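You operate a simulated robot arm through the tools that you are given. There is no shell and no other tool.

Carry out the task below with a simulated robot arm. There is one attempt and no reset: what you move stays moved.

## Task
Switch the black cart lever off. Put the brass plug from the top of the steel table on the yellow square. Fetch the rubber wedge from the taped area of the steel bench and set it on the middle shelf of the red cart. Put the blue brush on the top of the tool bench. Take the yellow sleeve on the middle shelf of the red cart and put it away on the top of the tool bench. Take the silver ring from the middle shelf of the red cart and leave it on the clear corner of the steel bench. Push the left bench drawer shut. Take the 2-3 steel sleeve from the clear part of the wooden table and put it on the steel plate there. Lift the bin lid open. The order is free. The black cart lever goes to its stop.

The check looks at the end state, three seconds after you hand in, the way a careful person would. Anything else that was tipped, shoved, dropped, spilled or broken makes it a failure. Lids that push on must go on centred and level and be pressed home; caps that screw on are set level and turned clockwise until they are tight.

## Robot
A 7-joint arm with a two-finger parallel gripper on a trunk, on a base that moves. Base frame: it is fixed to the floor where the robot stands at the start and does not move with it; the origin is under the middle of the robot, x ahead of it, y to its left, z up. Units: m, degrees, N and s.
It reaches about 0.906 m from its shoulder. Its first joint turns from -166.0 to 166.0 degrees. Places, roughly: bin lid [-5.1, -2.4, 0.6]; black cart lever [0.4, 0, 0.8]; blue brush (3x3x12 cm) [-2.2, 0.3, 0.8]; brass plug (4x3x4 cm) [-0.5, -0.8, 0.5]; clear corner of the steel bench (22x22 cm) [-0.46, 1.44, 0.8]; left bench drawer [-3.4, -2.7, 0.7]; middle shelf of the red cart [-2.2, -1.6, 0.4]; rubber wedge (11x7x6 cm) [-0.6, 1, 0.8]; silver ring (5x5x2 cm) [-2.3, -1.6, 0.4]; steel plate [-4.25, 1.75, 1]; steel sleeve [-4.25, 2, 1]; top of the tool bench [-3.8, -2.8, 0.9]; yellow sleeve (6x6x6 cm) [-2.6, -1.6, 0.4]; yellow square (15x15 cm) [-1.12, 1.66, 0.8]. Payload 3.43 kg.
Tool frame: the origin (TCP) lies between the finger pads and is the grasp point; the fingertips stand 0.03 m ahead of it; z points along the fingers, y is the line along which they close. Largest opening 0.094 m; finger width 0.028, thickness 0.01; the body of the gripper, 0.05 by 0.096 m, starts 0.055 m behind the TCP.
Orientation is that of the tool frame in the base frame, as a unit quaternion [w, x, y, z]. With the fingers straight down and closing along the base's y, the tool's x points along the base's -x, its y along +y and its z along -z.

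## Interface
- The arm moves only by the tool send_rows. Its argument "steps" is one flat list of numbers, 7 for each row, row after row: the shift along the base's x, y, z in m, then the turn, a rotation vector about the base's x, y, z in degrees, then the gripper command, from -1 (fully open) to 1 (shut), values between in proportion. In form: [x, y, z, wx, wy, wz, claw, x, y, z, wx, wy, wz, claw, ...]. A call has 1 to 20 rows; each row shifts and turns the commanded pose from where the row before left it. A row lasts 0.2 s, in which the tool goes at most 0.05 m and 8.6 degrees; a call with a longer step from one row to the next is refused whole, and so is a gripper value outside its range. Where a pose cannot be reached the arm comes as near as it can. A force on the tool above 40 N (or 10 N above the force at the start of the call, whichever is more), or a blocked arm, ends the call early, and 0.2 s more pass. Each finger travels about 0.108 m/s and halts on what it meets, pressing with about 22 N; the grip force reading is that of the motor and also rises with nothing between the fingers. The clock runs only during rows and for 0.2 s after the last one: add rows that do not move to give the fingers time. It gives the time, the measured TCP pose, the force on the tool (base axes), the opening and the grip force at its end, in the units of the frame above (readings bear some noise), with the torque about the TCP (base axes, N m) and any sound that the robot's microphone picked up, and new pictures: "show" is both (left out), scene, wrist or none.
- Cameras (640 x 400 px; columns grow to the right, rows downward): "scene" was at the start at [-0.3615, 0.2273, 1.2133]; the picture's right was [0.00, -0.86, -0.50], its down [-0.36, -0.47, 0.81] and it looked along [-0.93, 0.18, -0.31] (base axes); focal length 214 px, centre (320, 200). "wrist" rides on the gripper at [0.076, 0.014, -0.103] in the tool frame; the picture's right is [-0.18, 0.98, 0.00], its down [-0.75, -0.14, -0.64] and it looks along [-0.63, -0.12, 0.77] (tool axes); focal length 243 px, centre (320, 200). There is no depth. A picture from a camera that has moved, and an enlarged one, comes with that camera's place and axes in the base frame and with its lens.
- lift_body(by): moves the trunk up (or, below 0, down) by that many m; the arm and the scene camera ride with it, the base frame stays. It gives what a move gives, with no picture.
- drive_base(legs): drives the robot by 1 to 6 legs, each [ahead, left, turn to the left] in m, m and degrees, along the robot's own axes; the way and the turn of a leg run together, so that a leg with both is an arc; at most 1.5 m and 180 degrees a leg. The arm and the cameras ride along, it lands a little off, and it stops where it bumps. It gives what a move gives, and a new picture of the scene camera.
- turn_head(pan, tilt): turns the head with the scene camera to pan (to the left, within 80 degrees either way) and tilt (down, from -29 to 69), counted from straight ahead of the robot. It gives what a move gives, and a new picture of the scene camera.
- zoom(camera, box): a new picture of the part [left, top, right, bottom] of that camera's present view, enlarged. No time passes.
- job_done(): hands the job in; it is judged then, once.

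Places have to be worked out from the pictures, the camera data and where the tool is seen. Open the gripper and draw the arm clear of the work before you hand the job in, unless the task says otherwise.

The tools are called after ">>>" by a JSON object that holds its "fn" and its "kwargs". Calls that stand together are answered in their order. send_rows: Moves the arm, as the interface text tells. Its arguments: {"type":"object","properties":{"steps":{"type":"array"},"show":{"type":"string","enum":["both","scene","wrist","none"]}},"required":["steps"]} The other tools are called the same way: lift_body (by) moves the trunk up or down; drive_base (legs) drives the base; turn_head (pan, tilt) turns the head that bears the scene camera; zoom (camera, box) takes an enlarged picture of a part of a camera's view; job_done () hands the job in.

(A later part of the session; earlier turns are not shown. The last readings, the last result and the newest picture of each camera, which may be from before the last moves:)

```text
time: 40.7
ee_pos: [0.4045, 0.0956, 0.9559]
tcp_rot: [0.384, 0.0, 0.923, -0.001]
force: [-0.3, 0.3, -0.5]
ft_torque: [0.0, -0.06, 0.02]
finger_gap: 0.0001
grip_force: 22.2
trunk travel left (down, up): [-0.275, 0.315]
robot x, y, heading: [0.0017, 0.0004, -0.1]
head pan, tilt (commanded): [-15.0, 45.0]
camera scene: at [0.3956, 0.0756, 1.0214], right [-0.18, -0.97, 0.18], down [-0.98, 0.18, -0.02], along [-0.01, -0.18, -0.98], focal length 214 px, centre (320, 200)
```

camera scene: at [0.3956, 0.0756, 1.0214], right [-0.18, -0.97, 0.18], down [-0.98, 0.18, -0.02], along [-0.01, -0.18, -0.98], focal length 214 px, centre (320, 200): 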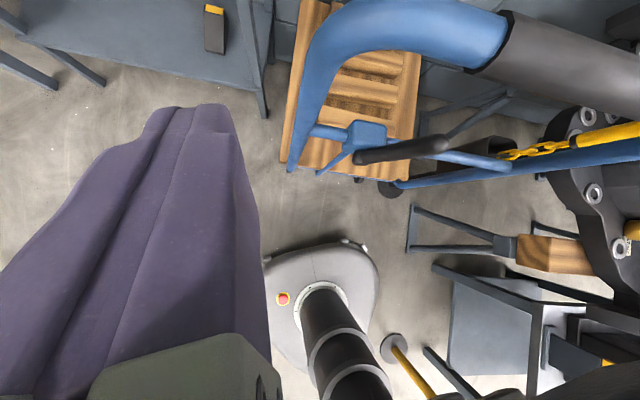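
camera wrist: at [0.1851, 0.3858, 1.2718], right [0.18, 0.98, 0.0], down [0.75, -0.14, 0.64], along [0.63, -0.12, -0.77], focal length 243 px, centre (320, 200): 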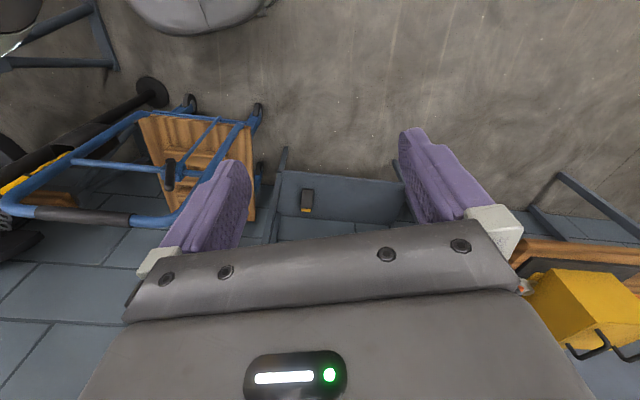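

The cart is back within about 5 mm of its first position and the lever stays flipped at roughly −22…−25°. I'll check it's truly at its stop with a careful push exactly along the lever's swing direction (which doesn't roll the cart).

>>> {"fn": "send_rows", "kwargs": {"steps": [0, -0.02, -0.02, 0, 0, -8.5, 1, 0, -0.02, -0.03, 0, 0, -8.5, 1, 0, -0.02, -0.035, 0, 0, 0, 1, 0.003, -0.008, -0.045, 0, 0, 0, 1, -0.0023, -0.0076, 0, 0, 0, 0, 1, -0.0023, -0.0076, 0, 0, 0, 0, 1, -0.0023, -0.0076, 0, 0, 0, 0, 1, -0.0023, -0.0076, 0, 0, 0, 0, 1, -0.0023, -0.0076, 0, 0, 0, 0, 1], "show": "scene"}}

```text
time: 42.7
ee_pos: [0.3948, -0.0114, 0.8272]
tcp_rot: [0.379, 0.137, 0.913, -0.058]
force: [-0.7, 0.0, -0.7]
ft_torque: [0.01, 0.02, -0.03]
finger_gap: 0.0
grip_force: 21.6
trunk travel left (down, up): [-0.275, 0.315]
robot x, y, heading: [0.0028, -0.0016, 0.0]
head pan, tilt (commanded): [-15.0, 45.0]
camera scene: at [0.3814, -0.0277, 0.8915], right [-0.46, -0.87, 0.18], down [-0.89, 0.46, -0.02], along [-0.07, -0.17, -0.98], focal length 214 px, centre (320, 200)
```

scene: 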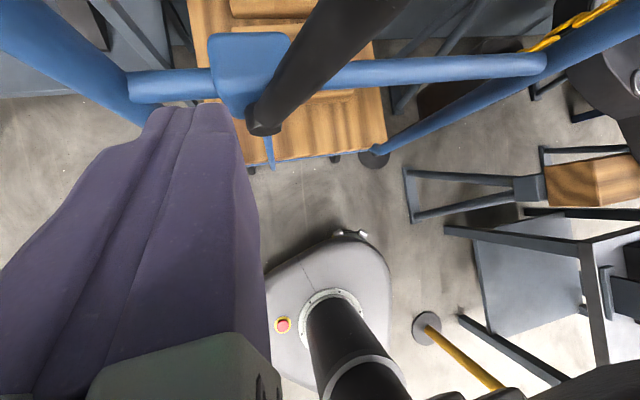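

The fingers are left of the lever's lower part. I continue in small steps along the swing direction until force appears.

>>> {"fn": "send_rows", "kwargs": {"steps": [0.002, -0.008, 0, 0, 0, 0, 1, 0.002, -0.008, 0, 0, 0, 0, 1, -0.0012, -0.0038, 0, 0, 0, 0, 1], "show": "scene"}}

```text
time: 43.5
ee_pos: [0.3986, -0.0304, 0.8259]
tcp_rot: [0.379, 0.136, 0.914, -0.058]
force: [-1.0, -1.1, -0.6]
ft_torque: [0.03, -0.02, 0.0]
finger_gap: 0.0
grip_force: 22.1
trunk travel left (down, up): [-0.275, 0.315]
robot x, y, heading: [-0.0023, 0.0016, -0.2]
head pan, tilt (commanded): [-15.0, 45.0]
camera scene: at [0.3845, -0.0473, 0.8912], right [-0.46, -0.87, 0.18], down [-0.89, 0.46, -0.02], along [-0.07, -0.17, -0.98], focal length 214 px, centre (320, 200)
```

scene: 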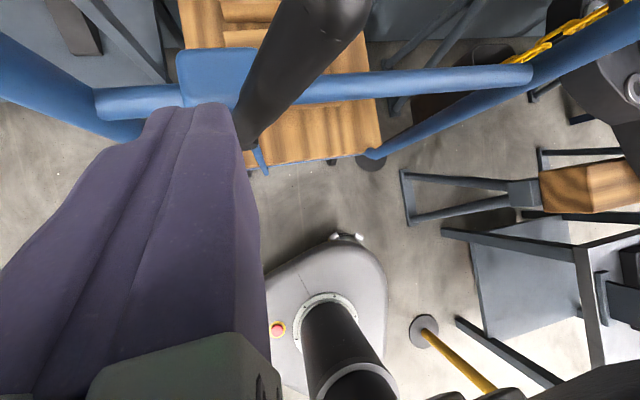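

>>> {"fn": "send_rows", "kwargs": {"steps": [0.003, -0.005, 0, 0, 0, 0, 1, 0, -0.005, 0, 0, 0, 0, 1, -0.001, -0.004, 0, 0, 0, 0, 1, -0.001, -0.004, 0, 0, 0, 0, 1], "show": "scene"}}

```text
time: 44.5
ee_pos: [0.4015, -0.0456, 0.825]
tcp_rot: [0.379, 0.135, 0.914, -0.057]
force: [2.5, 8.0, -0.2]
ft_torque: [0.11, -0.01, 0.27]
finger_gap: 0.0
grip_force: 22.2
trunk travel left (down, up): [-0.275, 0.315]
robot x, y, heading: [0.0019, -0.0019, 0.0]
head pan, tilt (commanded): [-15.0, 45.0]
camera scene: at [0.386, -0.0634, 0.8912], right [-0.45, -0.87, 0.18], down [-0.89, 0.46, -0.02], along [-0.07, -0.17, -0.98], focal length 214 px, centre (320, 200)
```

scene: 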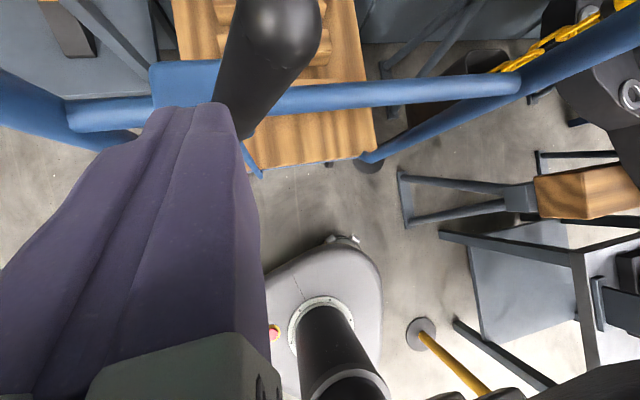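

A contact force of ~8 N along the swing direction appears. I push 4 mm more to see whether it rises (stop) or the lever moves.

>>> {"fn": "send_rows", "kwargs": {"steps": [-0.0006, -0.002, 0, 0, 0, 0, 1, -0.0006, -0.002, 0, 0, 0, 0, 1], "show": "none"}}

```text
time: 45.1
ee_pos: [0.4003, -0.0474, 0.8257]
tcp_rot: [0.379, 0.134, 0.914, -0.056]
force: [8.9, 29.6, -0.1]
ft_torque: [0.36, -0.12, 0.93]
finger_gap: 0.0
grip_force: 22.3
trunk travel left (down, up): [-0.275, 0.315]
robot x, y, heading: [-0.0007, 0.0032, -0.1]
head pan, tilt (commanded): [-15.0, 45.0]
```

Force rose stiffly to 30 N, so the lever is at its stop. I back off along the swing direction, rise, and look toward the right side where the steel table with the brass plug is.

>>> {"fn": "send_rows", "kwargs": {"steps": [0.003, 0.01, 0, 0, 0, 0, 1, 0.003, 0.015, 0, 0, 0, 0, 1, -0.005, 0.03, 0.02, 0, 0, 0, 1, 0, 0.02, 0.04, 0, 0, 0, 1, 0, 0.02, 0.045, 0, 0, 0, 1, 0, 0.02, 0.045, 0, 0, 0, 1, 0, 0.02, 0.045, 0, 0, 0, 1, 0, 0.02, 0.03, 0, 0, 0, 1], "show": "none"}}

>>> {"fn": "turn_head", "kwargs": {"pan": -80, "tilt": 0}}

```text
time: 46.9
ee_pos: [0.3972, 0.1047, 1.0509]
tcp_rot: [0.378, 0.137, 0.914, -0.058]
force: [0.1, 0.0, -0.7]
ft_torque: [0.02, 0.01, -0.02]
finger_gap: 0.0
grip_force: 22.0
trunk travel left (down, up): [-0.275, 0.315]
robot x, y, heading: [-0.0039, -0.0009, -0.1]
head pan, tilt (commanded): [-15.0, 45.0]
```

```text
time: 48.3
ee_pos: [0.3997, 0.1028, 1.0499]
tcp_rot: [0.379, 0.137, 0.913, -0.059]
force: [0.0, 0.6, -0.1]
ft_torque: [0.01, 0.02, -0.02]
finger_gap: 0.0
grip_force: 22.2
trunk travel left (down, up): [-0.275, 0.315]
robot x, y, heading: [-0.0013, 0.0006, -0.0]
head pan, tilt (commanded): [-80.0, 0.0]
camera scene: at [0.3694, 0.0202, 1.2099], right [-0.72, 0.04, 0.7], down [-0.68, 0.21, -0.71], along [-0.17, -0.98, -0.12], focal length 214 px, centre (320, 200)
```

scene: 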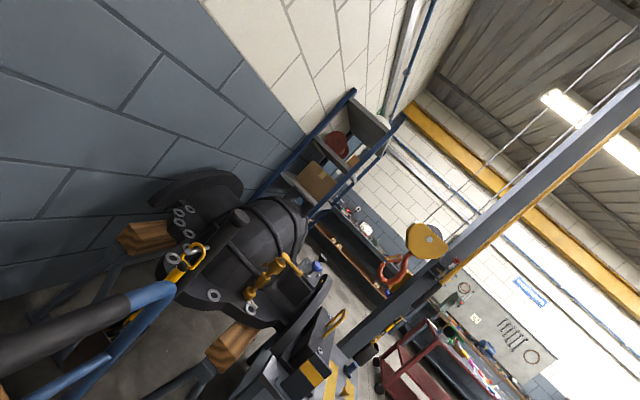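

The view is rolled because the tool is tilted; I raise the arm and bring the tool near-horizontal, pointing ahead, so the head sees upright.

>>> {"fn": "send_rows", "kwargs": {"steps": [0.005, -0.01, 0.04, -2.4, -8.0, 0, 1, 0.005, -0.01, 0.04, -2.4, -8.0, 0, 1, 0.005, -0.01, 0.04, -2.4, -8.0, 0, 1, 0.005, -0.01, 0.04, -2.4, -8.0, 0, 1, 0, -0.02, 0.02, 0, 0, 8.5, 1, 0, -0.02, 0.02, 0, 0, 8.5, 1], "show": "none"}}

>>> {"fn": "turn_head", "kwargs": {"pan": -70, "tilt": 10}}

```text
time: 49.7
ee_pos: [0.4989, 0.0609, 1.2482]
tcp_rot: [0.633, 0.0, 0.775, 0.001]
force: [1.1, 0.4, -0.7]
ft_torque: [-0.03, -0.03, -0.01]
finger_gap: 0.0002
grip_force: 21.8
out of reach, approached as far as the arm can: row 1, 2, 3, 4, 5, 6
trunk travel left (down, up): [-0.275, 0.315]
robot x, y, heading: [-0.0008, 0.005, -0.2]
head pan, tilt (commanded): [-80.0, 0.0]
```

```text
time: 50.4
ee_pos: [0.497, 0.061, 1.248]
tcp_rot: [0.633, 0.0, 0.774, 0.001]
force: [-0.5, 1.5, 0.0]
ft_torque: [-0.01, -0.01, -0.03]
finger_gap: 0.0001
grip_force: 21.6
trunk travel left (down, up): [-0.275, 0.315]
robot x, y, heading: [0.0034, -0.0, 0.0]
head pan, tilt (commanded): [-70.0, 10.0]
camera scene: at [0.4189, -0.0258, 1.36], right [-0.92, -0.34, 0.19], down [-0.25, 0.16, -0.95], along [0.29, -0.93, -0.24], focal length 214 px, centre (320, 200)
```

scene: 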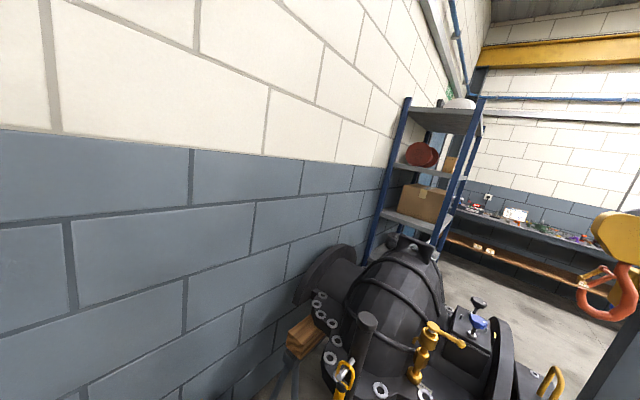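

I can now see upright: a shelf rack, a barrel on stands, and a crane hook hanging near [-0.30, -0.94, 1.1]. I turn the robot right by 70° in place to look at the steel table.

>>> {"fn": "drive_base", "kwargs": {"legs": [[0, 0, -70]]}}

>>> {"fn": "turn_head", "kwargs": {"pan": -45, "tilt": 35}}

```text
time: 53.8
ee_pos: [0.232, -0.445, 1.2467]
tcp_rot: [0.52, 0.443, 0.635, -0.361]
force: [-0.2, 0.0, 0.6]
ft_torque: [-0.02, -0.02, -0.01]
finger_gap: 0.0001
grip_force: 22.2
trunk travel left (down, up): [-0.275, 0.315]
robot x, y, heading: [0.0012, 0.0027, -69.6]
head pan, tilt (commanded): [-70.0, 10.0]
camera scene: at [0.1211, -0.4021, 1.3601], right [-0.64, 0.74, 0.19], down [0.07, 0.3, -0.95], along [-0.77, -0.6, -0.24], focal length 214 px, centre (320, 200)
```

scene: 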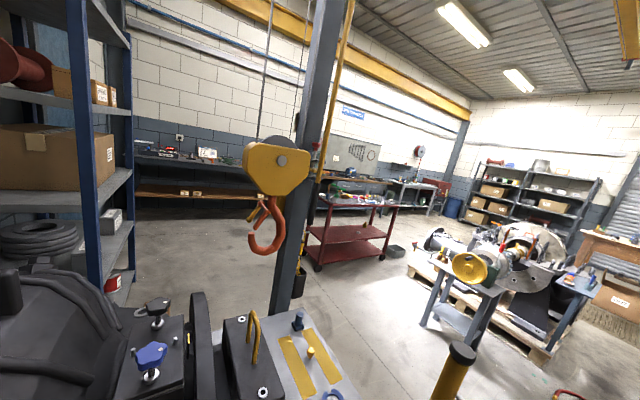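

```text
time: 54.7
ee_pos: [0.2302, -0.4446, 1.2478]
tcp_rot: [0.52, 0.442, 0.636, -0.361]
force: [-0.4, -0.4, 0.8]
ft_torque: [-0.01, -0.01, 0.0]
finger_gap: 0.0
grip_force: 21.9
trunk travel left (down, up): [-0.275, 0.315]
robot x, y, heading: [-0.0021, -0.0023, -69.3]
head pan, tilt (commanded): [-45.0, 35.0]
camera scene: at [0.1522, -0.4139, 1.3148], right [-0.9, 0.4, 0.14], down [0.19, 0.67, -0.72], along [-0.39, -0.63, -0.68], focal length 214 px, centre (320, 200)
```

scene: 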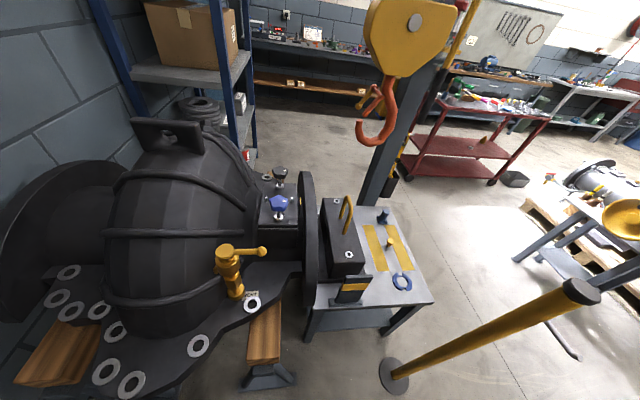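

I now have a clear overview: brass plug at about [-0.53, -0.80, 0.52] on the small steel table, yellow pole at [-0.42, -0.355] (top z≈0.97), hook at [-0.30, -0.94]. I turn to face −x, pass north of the pole, and later turn toward the table.

>>> {"fn": "drive_base", "kwargs": {"legs": [[0, 0, -110], [0.42, -0.08, 0], [0.43, 0.1, 0]]}}

```text
time: 64.2
ee_pos: [-1.3481, -0.1127, 1.247]
tcp_rot: [0.007, 0.775, 0.007, -0.632]
force: [0.4, -0.7, 0.4]
ft_torque: [0.0, -0.01, 0.02]
finger_gap: 0.0
grip_force: 22.3
trunk travel left (down, up): [-0.275, 0.315]
robot x, y, heading: [-0.8547, -0.0401, -178.8]
head pan, tilt (commanded): [-45.0, 35.0]
camera scene: at [-1.2935, -0.0481, 1.3145], right [0.68, 0.72, 0.14], down [0.57, -0.39, -0.72], along [-0.46, 0.57, -0.68], focal length 214 px, centre (320, 200)
```

scene: 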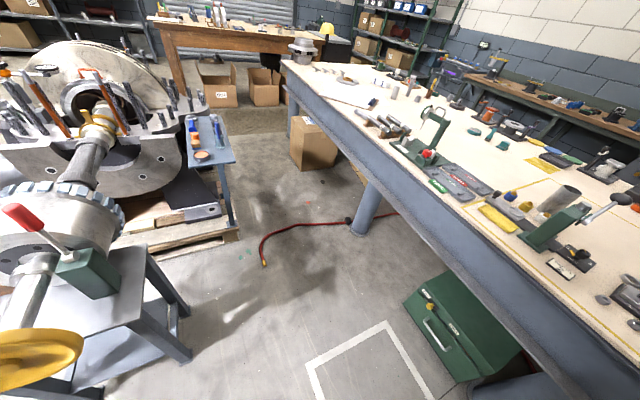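

I'm at [-0.855, -0.04] with the steel bench on the right and the pump stand ahead-left. I turn left 115° toward the small steel table.

>>> {"fn": "drive_base", "kwargs": {"legs": [[0, 0, 114]]}}

>>> {"fn": "turn_head", "kwargs": {"pan": 0, "tilt": 40}}

```text
time: 69.4
ee_pos: [-0.5774, -0.4594, 1.2465]
tcp_rot: [0.538, 0.409, 0.657, -0.334]
force: [-0.1, 0.4, -0.3]
ft_torque: [-0.02, -0.02, 0.01]
finger_gap: 0.0
grip_force: 22.1
trunk travel left (down, up): [-0.275, 0.315]
robot x, y, heading: [-0.8532, -0.0406, -63.9]
head pan, tilt (commanded): [-45.0, 35.0]
camera scene: at [-0.6579, -0.436, 1.3147], right [-0.94, 0.31, 0.14], down [0.12, 0.68, -0.72], along [-0.32, -0.66, -0.68], focal length 214 px, centre (320, 200)
```

scene: 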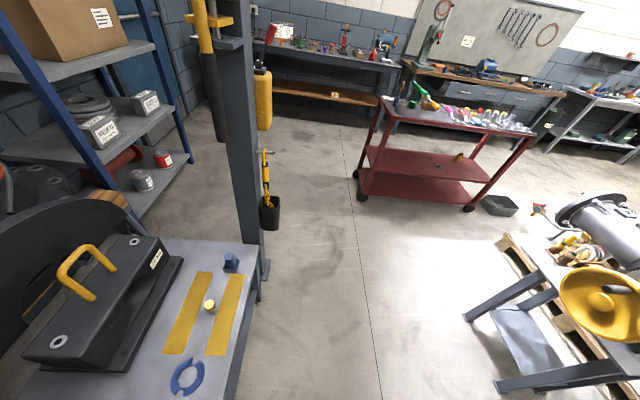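

```text
time: 70.5
ee_pos: [-0.5769, -0.4586, 1.2481]
tcp_rot: [0.536, 0.411, 0.657, -0.334]
force: [-0.6, 0.2, 0.7]
ft_torque: [0.02, -0.01, 0.01]
finger_gap: 0.0
grip_force: 21.8
trunk travel left (down, up): [-0.275, 0.315]
robot x, y, heading: [-0.8526, -0.0383, -63.7]
head pan, tilt (commanded): [0.0, 40.0]
camera scene: at [-0.5929, -0.4273, 1.3028], right [-0.9, -0.44, 0.0], down [-0.34, 0.7, -0.62], along [0.27, -0.56, -0.78], focal length 214 px, centre (320, 200)
```

scene: 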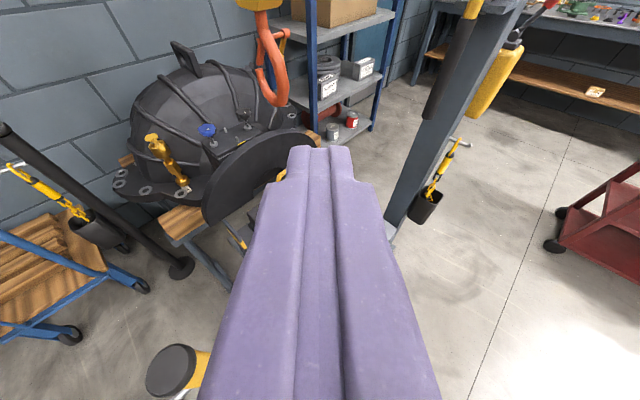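

The plug sits between the two yellow strips at about [-0.51, -0.79, 0.52]. I move the base 0.1 m ahead, then bring the tool to straight down above the plug.

>>> {"fn": "drive_base", "kwargs": {"legs": [[0.1, 0, 0]]}}

>>> {"fn": "send_rows", "kwargs": {"steps": [0.002, -0.02, -0.02, 7.62, 3.75, 0, -1, 0.002, -0.02, -0.03, 7.62, 3.75, 0, -1, 0.002, -0.024, -0.04, 7.62, 3.75, 0, -1, 0.002, -0.024, -0.04, 7.62, 3.75, 0, -1, 0.002, -0.024, -0.04, 7.62, 3.75, 0, -1, 0.002, -0.024, -0.04, 7.62, 3.75, 0, -1, 0.002, -0.024, -0.04, 7.62, 3.75, 0, -1, 0.002, -0.024, -0.04, 7.62, 3.75, 0, -1, 0.002, -0.024, -0.04, 7.62, 3.75, 0, -1, 0.002, -0.024, -0.04, 1.8, 0.9, 0, -1, 0, 0, 0, 0, 0, 0, -1], "show": "none"}}

>>> {"fn": "turn_head", "kwargs": {"pan": 0, "tilt": 20}}

```text
time: 71.7
ee_pos: [-0.5332, -0.5492, 1.2471]
tcp_rot: [0.536, 0.411, 0.657, -0.335]
force: [0.5, -0.6, 0.0]
ft_torque: [-0.03, 0.0, 0.01]
finger_gap: 0.0002
grip_force: 22.0
trunk travel left (down, up): [-0.275, 0.315]
robot x, y, heading: [-0.8065, -0.1268, -64.0]
head pan, tilt (commanded): [0.0, 40.0]
camera scene: at [-0.5482, -0.5182, 1.3022], right [-0.9, -0.44, 0.0], down [-0.34, 0.7, -0.62], along [0.27, -0.56, -0.78], focal length 214 px, centre (320, 200)
```

scene: 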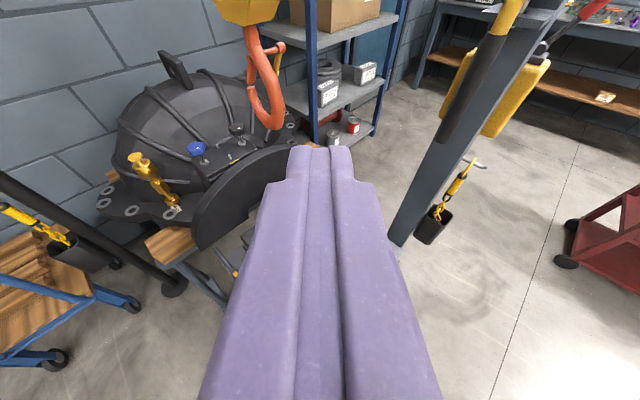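

```text
time: 74.1
ee_pos: [-0.515, -0.7745, 0.8779]
tcp_rot: [-0.001, 0.529, 0.849, -0.001]
force: [-0.5, 0.1, 0.0]
ft_torque: [0.01, -0.05, 0.02]
finger_gap: 0.0943
grip_force: 0.0
out of reach, approached as far as the arm can: row 10
trunk travel left (down, up): [-0.275, 0.315]
robot x, y, heading: [-0.8062, -0.1289, -63.9]
head pan, tilt (commanded): [0.0, 40.0]
```

```text
time: 74.9
ee_pos: [-0.5158, -0.7752, 0.878]
tcp_rot: [-0.001, 0.53, 0.848, -0.001]
force: [-0.5, 0.1, -0.3]
ft_torque: [0.03, 0.03, 0.01]
finger_gap: 0.0942
grip_force: 0.0
trunk travel left (down, up): [-0.275, 0.315]
robot x, y, heading: [-0.8043, -0.1303, -63.7]
head pan, tilt (commanded): [0.0, 20.0]
camera scene: at [-0.4813, -0.8443, 0.9168], right [-0.9, -0.44, 0.0], down [-0.41, 0.84, 0.34], along [-0.15, 0.31, -0.94], focal length 214 px, centre (320, 200)
```

scene: 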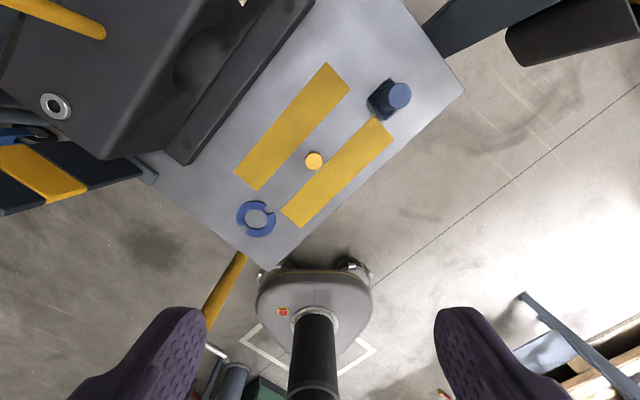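

The reach limit shows the shoulder is high (~1.44 m), so I must lower the trunk and stand closer. The plug is at about [-0.50, -0.78]; I retract the tool a bit, drive ahead 0.12 m, then lower the trunk.

>>> {"fn": "send_rows", "kwargs": {"steps": [-0.0177, 0.036, 0, 0, 0, 0, -1, -0.0177, 0.036, 0, 0, 0, 0, -1, -0.0177, 0.036, 0, 0, 0, 0, -1], "show": "none"}}

>>> {"fn": "drive_base", "kwargs": {"legs": [[0.12, -0.05, 0]]}}

```text
time: 75.7
ee_pos: [-0.569, -0.6652, 0.8803]
tcp_rot: [0.0, 0.529, 0.848, -0.002]
force: [-1.4, 0.1, 0.1]
ft_torque: [-0.02, -0.02, -0.01]
finger_gap: 0.0941
grip_force: 0.0
trunk travel left (down, up): [-0.275, 0.315]
robot x, y, heading: [-0.8076, -0.1304, -63.8]
head pan, tilt (commanded): [0.0, 20.0]
```

```text
time: 77.0
ee_pos: [-0.5603, -0.7964, 0.8808]
tcp_rot: [0.0, 0.528, 0.849, 0.0]
force: [-0.1, 0.0, 0.4]
ft_torque: [0.0, -0.01, 0.0]
finger_gap: 0.094
grip_force: 0.1
trunk travel left (down, up): [-0.275, 0.315]
robot x, y, heading: [-0.7957, -0.2616, -63.7]
head pan, tilt (commanded): [0.0, 20.0]
camera scene: at [-0.5269, -0.866, 0.9167], right [-0.9, -0.44, 0.0], down [-0.41, 0.84, 0.34], along [-0.15, 0.31, -0.94], focal length 214 px, centre (320, 200)
```

scene: 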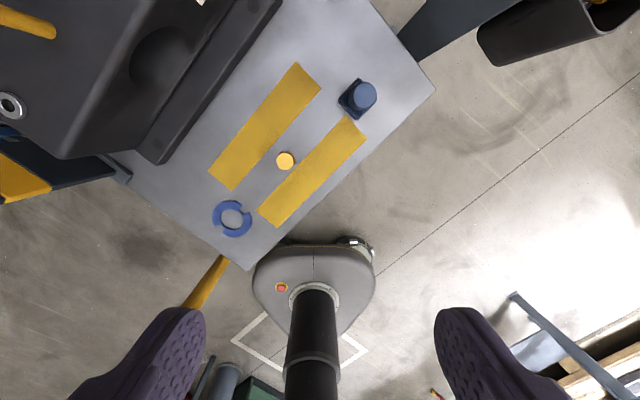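

>>> {"fn": "zoom", "kwargs": {"camera": "scene", "box": [245, 135, 325, 185]}}

>>> {"fn": "lift_body", "kwargs": {"by": -0.12}}

```text
8.00 times, centred on (285, 160) of scene
camera zoom: at [-0.5269, -0.866, 0.9167], right [-0.9, -0.44, 0.0], down [-0.41, 0.84, 0.34], along [-0.15, 0.31, -0.94], focal length 1716 px, centre (600, 520)
```

zoom: 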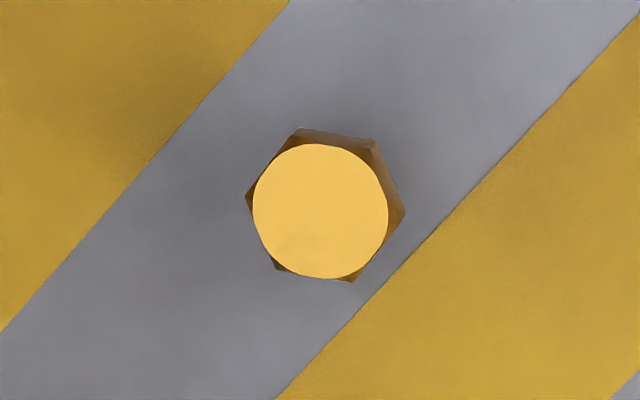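

```text
time: 78.5
ee_pos: [-0.5606, -0.7965, 0.7588]
tcp_rot: [0.0, 0.528, 0.849, -0.001]
force: [0.4, -0.2, 1.1]
ft_torque: [0.02, -0.04, -0.01]
finger_gap: 0.0941
grip_force: 0.1
trunk travel left (down, up): [-0.155, 0.435]
robot x, y, heading: [-0.8003, -0.2598, -64.0]
head pan, tilt (commanded): [0.0, 20.0]
```

The plug is a hex base with a round top; its flats line up if I turn the tool about +21° around z. I move above it with that yaw, then check.

>>> {"fn": "send_rows", "kwargs": {"steps": [0.02, 0.005, -0.02, 0, 0, 7, -1, 0.02, 0.005, -0.02, 0, 0, 7, -1, 0.0216, 0.006, -0.02, 0, 0, 7, -1, 0, 0, 0, 0, 0, 0, -1], "show": "both"}}

```text
time: 79.5
ee_pos: [-0.4987, -0.7804, 0.6997]
tcp_rot: [0.0, 0.365, 0.931, -0.001]
force: [-0.8, 0.2, 0.5]
ft_torque: [0.0, 0.01, 0.0]
finger_gap: 0.0938
grip_force: 0.0
trunk travel left (down, up): [-0.155, 0.435]
robot x, y, heading: [-0.7963, -0.2584, -63.8]
head pan, tilt (commanded): [0.0, 20.0]
camera scene: at [-0.4426, -0.8326, 0.7376], right [-0.68, -0.73, 0.0], down [-0.69, 0.64, 0.34], along [-0.25, 0.23, -0.94], focal length 214 px, centre (320, 200)
camera wrist: at [-0.5454, -0.7189, 0.801], right [0.8, 0.6, 0.0], down [0.46, -0.61, 0.64], along [0.38, -0.52, -0.77], focal length 243 px, centre (320, 200)
```

scene: 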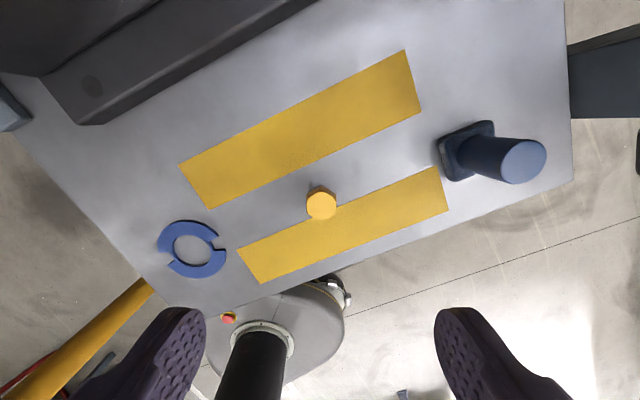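
wrist: 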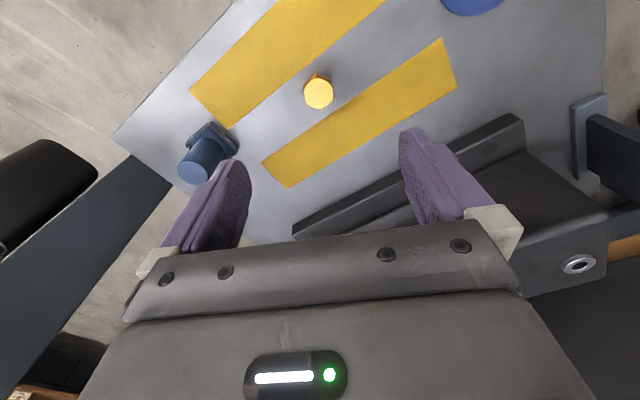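

Triangulation puts the plug at about [-0.502, -0.781] with its top at z≈0.539 (table ≈0.50). I descend to TCP z≈0.537 and grip.

>>> {"fn": "send_rows", "kwargs": {"steps": [-0.003, -0.001, -0.041, 0, 0, 0, -1, 0, 0, -0.041, 0, 0, 0, -1, 0, 0, -0.041, 0, 0, 0, -1, 0, 0, -0.03, 0, 0, 0, -1, 0, 0, -0.01, 0, 0, 0, -1], "show": "both"}}

```text
time: 80.7
ee_pos: [-0.502, -0.7815, 0.5371]
tcp_rot: [0.0, 0.365, 0.931, -0.001]
force: [1.2, 0.0, 0.5]
ft_torque: [0.0, 0.03, -0.04]
finger_gap: 0.0939
grip_force: 0.1
trunk travel left (down, up): [-0.155, 0.435]
robot x, y, heading: [-0.7995, -0.2565, -63.5]
head pan, tilt (commanded): [0.0, 20.0]
camera scene: at [-0.4456, -0.8336, 0.5741], right [-0.68, -0.73, 0.0], down [-0.69, 0.64, 0.34], along [-0.25, 0.23, -0.94], focal length 214 px, centre (320, 200)
camera wrist: at [-0.5483, -0.7197, 0.6374], right [0.8, 0.6, 0.0], down [0.46, -0.61, 0.64], along [0.38, -0.52, -0.77], focal length 243 px, centre (320, 200)
```

scene: 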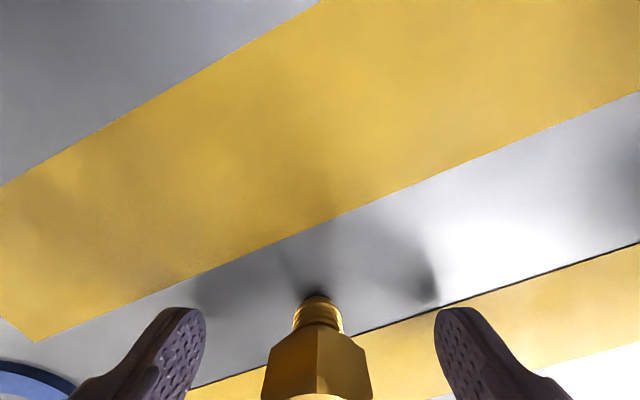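
wrist: 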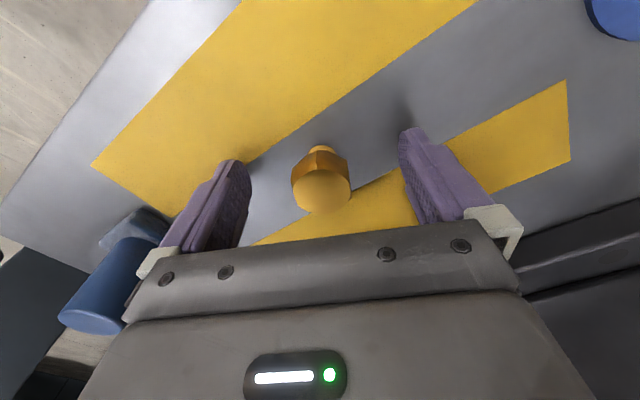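

The hex head is between the fingers with flats facing them. I close the gripper and lift.

>>> {"fn": "send_rows", "kwargs": {"steps": [0, 0, 0, 0, 0, 0, 1, 0, 0, 0, 0, 0, 0, 1, 0, 0, 0, 0, 0, 0, 1, 0, 0, 0.03, 0, 0, 0, 1, 0, 0, 0.04, 0, 0, 0, 1, 0, 0, 0.04, 0, 0, 0, 1], "show": "both"}}

```text
time: 82.1
ee_pos: [-0.5019, -0.7797, 0.6459]
tcp_rot: [-0.001, 0.365, 0.931, 0.0]
force: [0.4, -0.1, 0.7]
ft_torque: [0.01, 0.0, 0.01]
finger_gap: 0.0001
grip_force: 21.9
trunk travel left (down, up): [-0.155, 0.435]
robot x, y, heading: [-0.7987, -0.264, -63.9]
head pan, tilt (commanded): [0.0, 20.0]
camera scene: at [-0.445, -0.8331, 0.6839], right [-0.68, -0.73, 0.0], down [-0.69, 0.64, 0.34], along [-0.25, 0.23, -0.94], focal length 214 px, centre (320, 200)
camera wrist: at [-0.5476, -0.7192, 0.7476], right [0.8, 0.6, 0.0], down [0.46, -0.62, 0.64], along [0.38, -0.52, -0.77], focal length 243 px, centre (320, 200)
```

scene: 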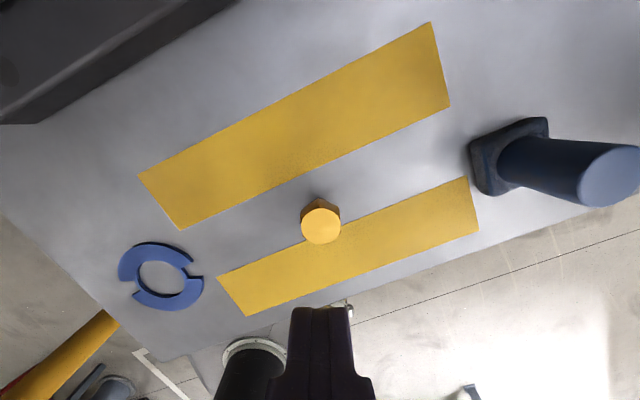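
wrist: 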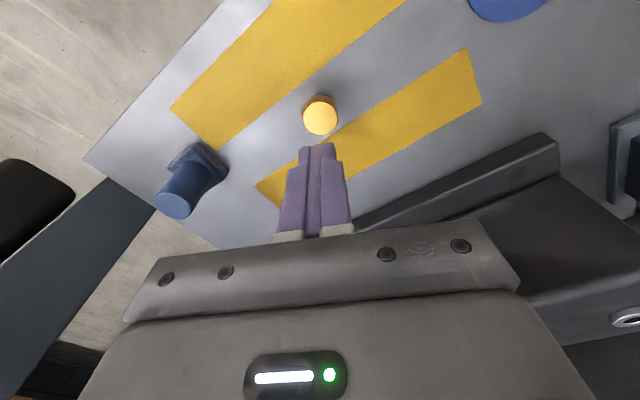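

The grip closed on nothing and the plug still stands in place. I zoom in to study its shape before retrying.

>>> {"fn": "zoom", "kwargs": {"camera": "scene", "box": [280, 190, 360, 250]}}

>>> {"fn": "zoom", "kwargs": {"camera": "wrist", "box": [270, 80, 370, 240]}}

```text
6.67 times, centred on (320, 220) of scene
camera zoom: at [-0.445, -0.8331, 0.6839], right [-0.68, -0.73, 0.0], down [-0.69, 0.64, 0.34], along [-0.25, 0.23, -0.94], focal length 1430 px, centre (320, 67)
```

zoom: 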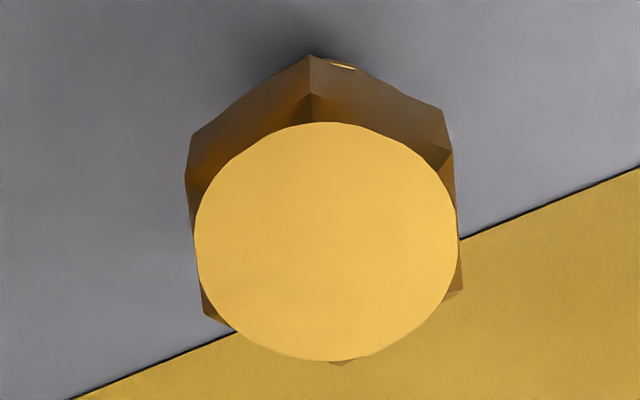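

```text
2.50 times, centred on (320, 160) of wrist
camera zoom: at [-0.5476, -0.7192, 0.7476], right [0.8, 0.6, 0.0], down [0.46, -0.62, 0.64], along [0.38, -0.52, -0.77], focal length 606 px, centre (320, 300)
```

zoom: 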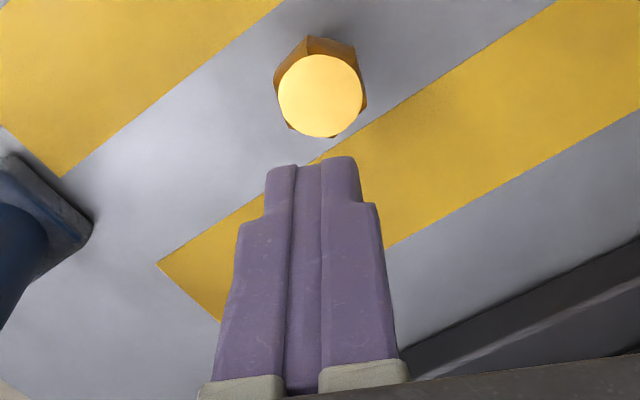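

The plug top is confirmed at z≈0.539, centre [-0.500, -0.784]. I lower again and close, but this time check the gap before lifting.

>>> {"fn": "send_rows", "kwargs": {"steps": [0.002, -0.0045, -0.02, 0, 0, 0, -1, 0, 0, -0.03, 0, 0, 0, -1, 0, 0, -0.03, 0, 0, 0, -1, 0, 0, -0.025, 0, 0, 0, -1, 0, 0, -0.007, 0, 0, 0, -1, 0, 0, 0, 0, 0, 0, 0, 0, 0, 0, 0, 0, 0, 0.5, 0, 0, 0, 0, 0, 0, 0.5], "show": "both"}}

```text
time: 83.9
ee_pos: [-0.4998, -0.7853, 0.5339]
tcp_rot: [0.0, 0.366, 0.931, -0.001]
force: [-0.4, 0.2, 0.0]
ft_torque: [-0.03, 0.02, -0.02]
finger_gap: 0.0315
grip_force: 22.1
trunk travel left (down, up): [-0.155, 0.435]
robot x, y, heading: [-0.8006, -0.2597, -63.7]
head pan, tilt (commanded): [0.0, 20.0]
camera scene: at [-0.4429, -0.8375, 0.5722], right [-0.68, -0.73, 0.0], down [-0.69, 0.64, 0.34], along [-0.25, 0.23, -0.94], focal length 214 px, centre (320, 200)
camera wrist: at [-0.5456, -0.7236, 0.6355], right [0.8, 0.6, 0.0], down [0.46, -0.61, 0.64], along [0.38, -0.52, -0.77], focal length 243 px, centre (320, 200)
```

scene: 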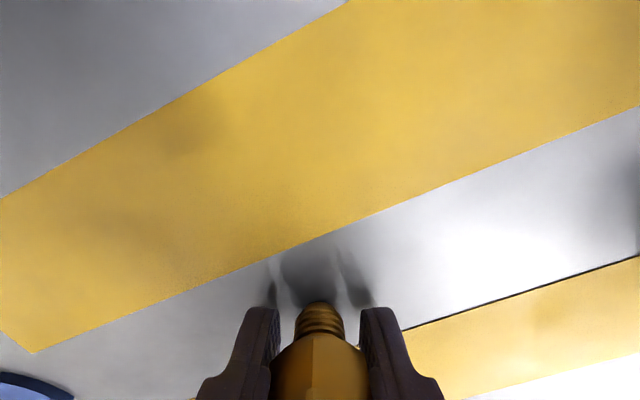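
wrist: 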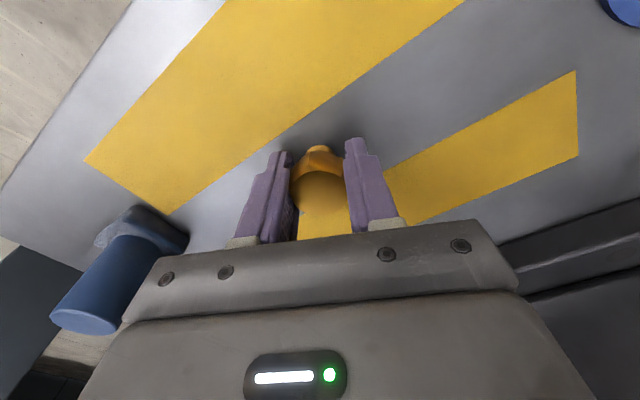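

Now the plug is gripped (gap 31.5 mm). I lift slowly with full grip and check.

>>> {"fn": "send_rows", "kwargs": {"steps": [0, 0, 0, 0, 0, 0, 1, 0, 0, 0.005, 0, 0, 0, 1, 0, 0, 0.01, 0, 0, 0, 1, 0, 0, 0.015, 0, 0, 0, 1], "show": "wrist"}}

```text
time: 84.9
ee_pos: [-0.4995, -0.7848, 0.564]
tcp_rot: [0.0, 0.366, 0.93, 0.0]
force: [0.3, 0.4, -2.1]
ft_torque: [0.0, -0.01, -0.02]
finger_gap: 0.0316
grip_force: 21.8
trunk travel left (down, up): [-0.155, 0.435]
robot x, y, heading: [-0.7971, -0.2607, -63.8]
head pan, tilt (commanded): [0.0, 20.0]
camera wrist: at [-0.5458, -0.724, 0.666], right [0.8, 0.6, 0.0], down [0.46, -0.62, 0.64], along [0.38, -0.52, -0.77], focal length 243 px, centre (320, 200)
```

wrist: 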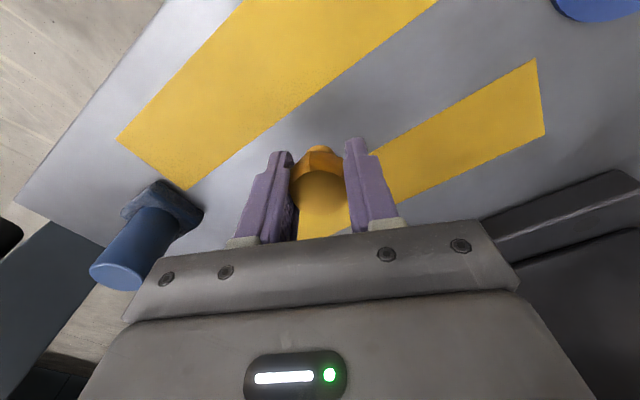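

The plug is held (2 N weight). I lift it clear of the table, retract toward the robot, and raise the trunk.

>>> {"fn": "send_rows", "kwargs": {"steps": [-0.004, 0.01, 0.03, 0, 0, 0, 1, -0.004, 0.01, 0.04, 0, 0, 0, 1, -0.006, 0.012, 0.045, 0, 0, 0, 1, -0.006, 0.012, 0.045, 0, 0, 0, 1, -0.006, 0.012, 0.045, 0, 0, 0, 1, -0.006, 0.012, 0.045, 0, 0, 0, 1, -0.006, 0.012, 0.045, 0, 0, 0, 1, -0.006, 0.012, 0.045, 0, 0, 0, 1], "show": "none"}}

>>> {"fn": "lift_body", "kwargs": {"by": 0.15}}

>>> {"fn": "drive_base", "kwargs": {"legs": [[-0.15, -0.05, 0], [0, 0, -110]]}}

```text
time: 86.7
ee_pos: [-0.5465, -0.6925, 0.9048]
tcp_rot: [-0.001, 0.366, 0.931, -0.001]
force: [0.7, -0.2, -1.3]
ft_torque: [0.02, 0.0, 0.01]
finger_gap: 0.0315
grip_force: 22.1
trunk travel left (down, up): [-0.155, 0.435]
robot x, y, heading: [-0.8046, -0.2582, -63.7]
head pan, tilt (commanded): [0.0, 20.0]
```

```text
time: 88.4
ee_pos: [-0.5445, -0.6929, 1.0544]
tcp_rot: [0.0, 0.365, 0.931, -0.001]
force: [0.2, -0.2, -0.8]
ft_torque: [0.0, -0.01, 0.01]
finger_gap: 0.0314
grip_force: 21.6
trunk travel left (down, up): [-0.305, 0.285]
robot x, y, heading: [-0.8003, -0.2589, -64.0]
head pan, tilt (commanded): [0.0, 20.0]
```

```text
time: 94.4
ee_pos: [-1.4034, -0.2461, 1.0533]
tcp_rot: [-0.001, 0.97, 0.244, 0.0]
force: [0.0, 0.9, -1.9]
ft_torque: [0.02, -0.01, 0.0]
finger_gap: 0.0318
grip_force: 22.1
trunk travel left (down, up): [-0.305, 0.285]
robot x, y, heading: [-0.9069, -0.1474, -172.7]
head pan, tilt (commanded): [0.0, 20.0]
camera scene: at [-1.4729, -0.2825, 1.0921], right [-0.47, 0.88, 0.0], down [0.83, 0.44, 0.34], along [0.3, 0.16, -0.94], focal length 214 px, centre (320, 200)
```

scene: 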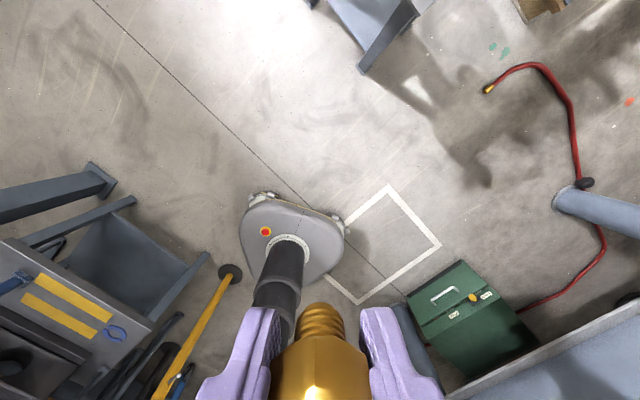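

The plug is securely held. I turn right again to face the steel bench (+y) and will tilt the tool up to look over it.

>>> {"fn": "drive_base", "kwargs": {"legs": [[0, 0, -97]]}}

>>> {"fn": "turn_head", "kwargs": {"pan": 0, "tilt": -25}}

```text
time: 98.9
ee_pos: [-0.9591, 0.3535, 1.0541]
tcp_rot: [-0.001, 0.83, -0.558, 0.0]
force: [0.7, 0.7, -1.4]
ft_torque: [-0.02, 0.0, 0.01]
finger_gap: 0.0314
grip_force: 21.9
trunk travel left (down, up): [-0.305, 0.285]
robot x, y, heading: [-0.9118, -0.1443, 91.3]
head pan, tilt (commanded): [0.0, 20.0]
camera scene: at [-0.9884, 0.4262, 1.0921], right [0.93, 0.38, 0.0], down [0.35, -0.87, 0.34], along [0.13, -0.32, -0.94], focal length 214 px, centre (320, 200)
```

scene: 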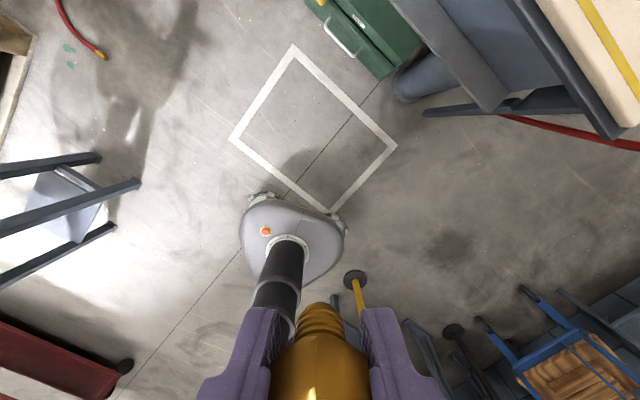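

```text
time: 100.0
ee_pos: [-0.959, 0.3543, 1.0531]
tcp_rot: [-0.001, 0.83, -0.558, 0.001]
force: [0.3, -0.5, -1.8]
ft_torque: [-0.01, -0.01, 0.01]
finger_gap: 0.0314
grip_force: 21.6
trunk travel left (down, up): [-0.305, 0.285]
robot x, y, heading: [-0.9116, -0.1445, 91.1]
head pan, tilt (commanded): [0.0, -25.0]
camera scene: at [-1.0141, 0.489, 1.1141], right [0.93, 0.38, 0.0], down [0.34, -0.84, -0.42], along [-0.16, 0.39, -0.91], focal length 214 px, centre (320, 200)
```

scene: 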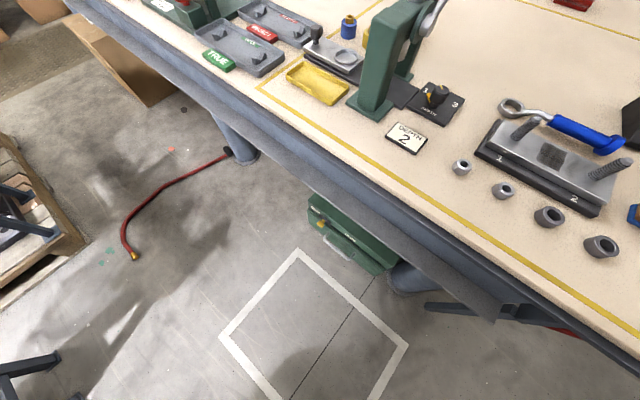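

I tilt the tool up about 50° (plug held) to look over the whole bench.

>>> {"fn": "send_rows", "kwargs": {"steps": [0, 0, 0.02, 7.8, 3.2, 0, 1, 0, 0, 0.02, 7.8, 3.2, 0, 1, 0, 0, 0.02, 7.8, 3.2, 0, 1, 0, 0, 0.02, 7.8, 3.2, 0, 1, 0, 0, 0.02, 7.8, 3.2, 0, 1, 0, 0, 0.02, 7.8, 3.2, 0, 1], "show": "none"}}

>>> {"fn": "turn_head", "kwargs": {"pan": -20, "tilt": -10}}

```text
time: 101.4
ee_pos: [-0.9587, 0.3538, 1.1753]
tcp_rot: [-0.238, 0.75, -0.504, -0.355]
force: [0.2, -0.7, -1.3]
ft_torque: [0.01, -0.04, -0.03]
finger_gap: 0.0316
grip_force: 21.9
trunk travel left (down, up): [-0.305, 0.285]
robot x, y, heading: [-0.9123, -0.1443, 91.1]
head pan, tilt (commanded): [0.0, -25.0]
```

```text
time: 102.2
ee_pos: [-0.9597, 0.354, 1.174]
tcp_rot: [-0.238, 0.751, -0.505, -0.354]
force: [-0.3, 0.2, -2.1]
ft_torque: [-0.02, 0.03, 0.01]
finger_gap: 0.0315
grip_force: 22.2
trunk travel left (down, up): [-0.305, 0.285]
robot x, y, heading: [-0.9116, -0.1486, 91.2]
head pan, tilt (commanded): [-20.0, -10.0]
camera scene: at [-0.9479, 0.4024, 1.3044], right [0.97, 0.11, 0.22], down [0.24, -0.44, -0.86], along [0.0, 0.89, -0.45], focal length 214 px, centre (320, 200)
```

scene: 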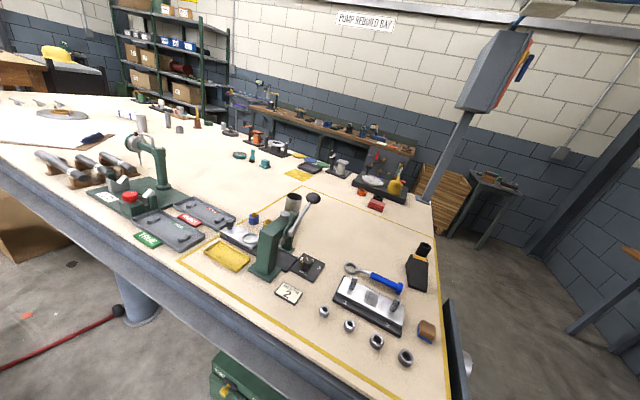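

The whole bench is visible: wedge at about [-0.56, 1.0], the small yellow square near the back at about [-1.1, 1.7], bench top z≈0.85, with an aisle behind. I look right to check the passage around the bench's right end.

>>> {"fn": "turn_head", "kwargs": {"pan": -65, "tilt": 15}}

```text
time: 103.3
ee_pos: [-0.9588, 0.3535, 1.1745]
tcp_rot: [-0.238, 0.75, -0.505, -0.354]
force: [-0.3, -0.4, -2.6]
ft_torque: [-0.03, 0.01, 0.01]
finger_gap: 0.0315
grip_force: 22.0
trunk travel left (down, up): [-0.305, 0.285]
robot x, y, heading: [-0.9101, -0.1474, 90.9]
head pan, tilt (commanded): [-65.0, 15.0]
camera scene: at [-0.8752, 0.3719, 1.2992], right [0.66, -0.49, 0.58], down [0.05, -0.74, -0.68], along [0.75, 0.47, -0.46], focal length 214 px, centre (320, 200)
```

scene: 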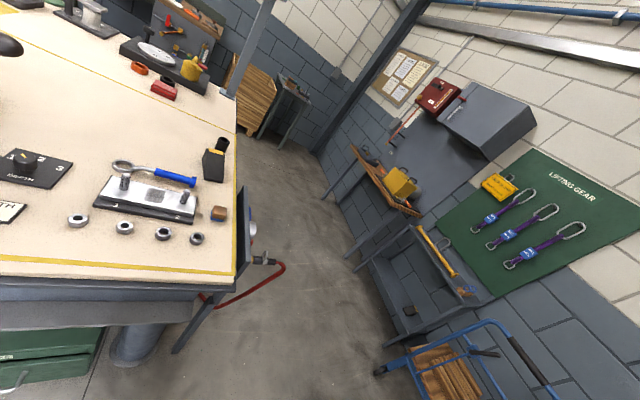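

The aisle on the right is clear (about x −0.1…1.0). I turn to face +x and drive between the pole and the panel, keeping the arm leading.

>>> {"fn": "drive_base", "kwargs": {"legs": [[0, 0, -91], [0.5, 0.19, 0], [0.65, 0.12, 0]]}}

>>> {"fn": "drive_base", "kwargs": {"legs": [[0, 0, 90]]}}

```text
time: 113.6
ee_pos: [0.7389, 0.2081, 1.1745]
tcp_rot: [0.42, -0.169, 0.888, 0.081]
force: [0.8, 0.5, -1.5]
ft_torque: [0.02, 0.0, 0.03]
finger_gap: 0.0316
grip_force: 22.2
trunk travel left (down, up): [-0.305, 0.285]
robot x, y, heading: [0.2411, 0.166, 0.4]
head pan, tilt (commanded): [-65.0, 15.0]
camera scene: at [0.7564, 0.1237, 1.2991], right [-0.5, -0.65, 0.58], down [-0.74, -0.04, -0.68], along [0.46, -0.76, -0.46], focal length 214 px, centre (320, 200)
```

scene: 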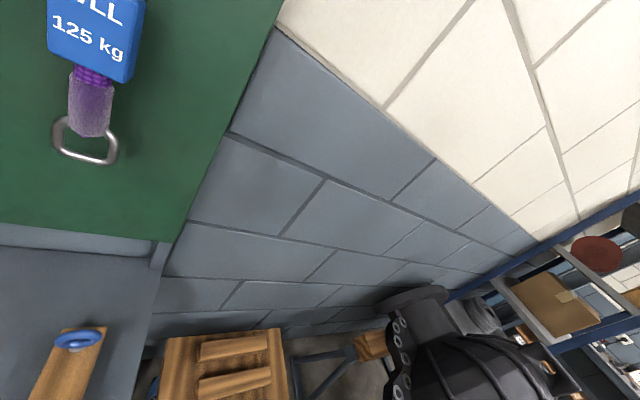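

```text
time: 117.8
ee_pos: [0.1961, 0.6675, 1.1742]
tcp_rot: [-0.24, 0.748, -0.508, -0.354]
force: [0.2, -0.4, -1.5]
ft_torque: [-0.02, -0.02, 0.0]
finger_gap: 0.0317
grip_force: 21.3
trunk travel left (down, up): [-0.305, 0.285]
robot x, y, heading: [0.2359, 0.1683, 90.8]
head pan, tilt (commanded): [-65.0, 15.0]
camera scene: at [0.2798, 0.6842, 1.2993], right [0.65, -0.5, 0.58], down [0.04, -0.74, -0.68], along [0.76, 0.46, -0.46], focal length 214 px, centre (320, 200)
```

scene: 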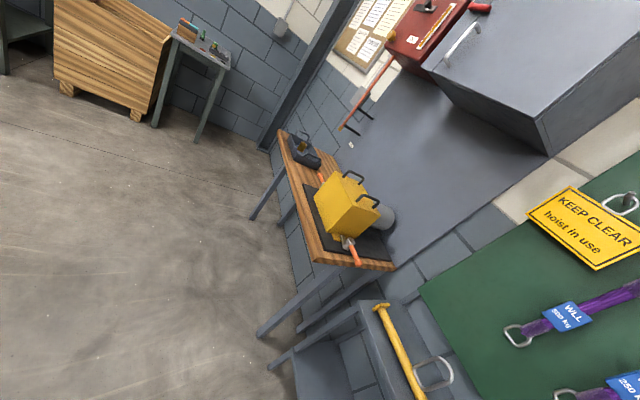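

The aisle ahead is open. I look ahead-left at the bench end before driving north.

>>> {"fn": "turn_head", "kwargs": {"pan": 10, "tilt": 0}}

```text
time: 119.3
ee_pos: [0.1955, 0.6675, 1.1752]
tcp_rot: [-0.24, 0.747, -0.508, -0.354]
force: [-0.3, 0.2, -1.4]
ft_torque: [-0.02, -0.02, 0.02]
finger_gap: 0.0317
grip_force: 22.2
trunk travel left (down, up): [-0.305, 0.285]
robot x, y, heading: [0.2343, 0.1669, 90.6]
head pan, tilt (commanded): [10.0, 0.0]
camera scene: at [0.167, 0.6968, 1.2868], right [0.87, 0.49, -0.11], down [0.23, -0.59, -0.77], along [-0.44, 0.64, -0.63], focal length 214 px, centre (320, 200)
```

scene: 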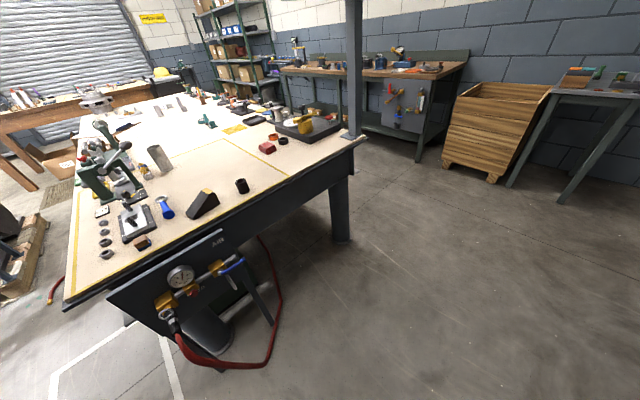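

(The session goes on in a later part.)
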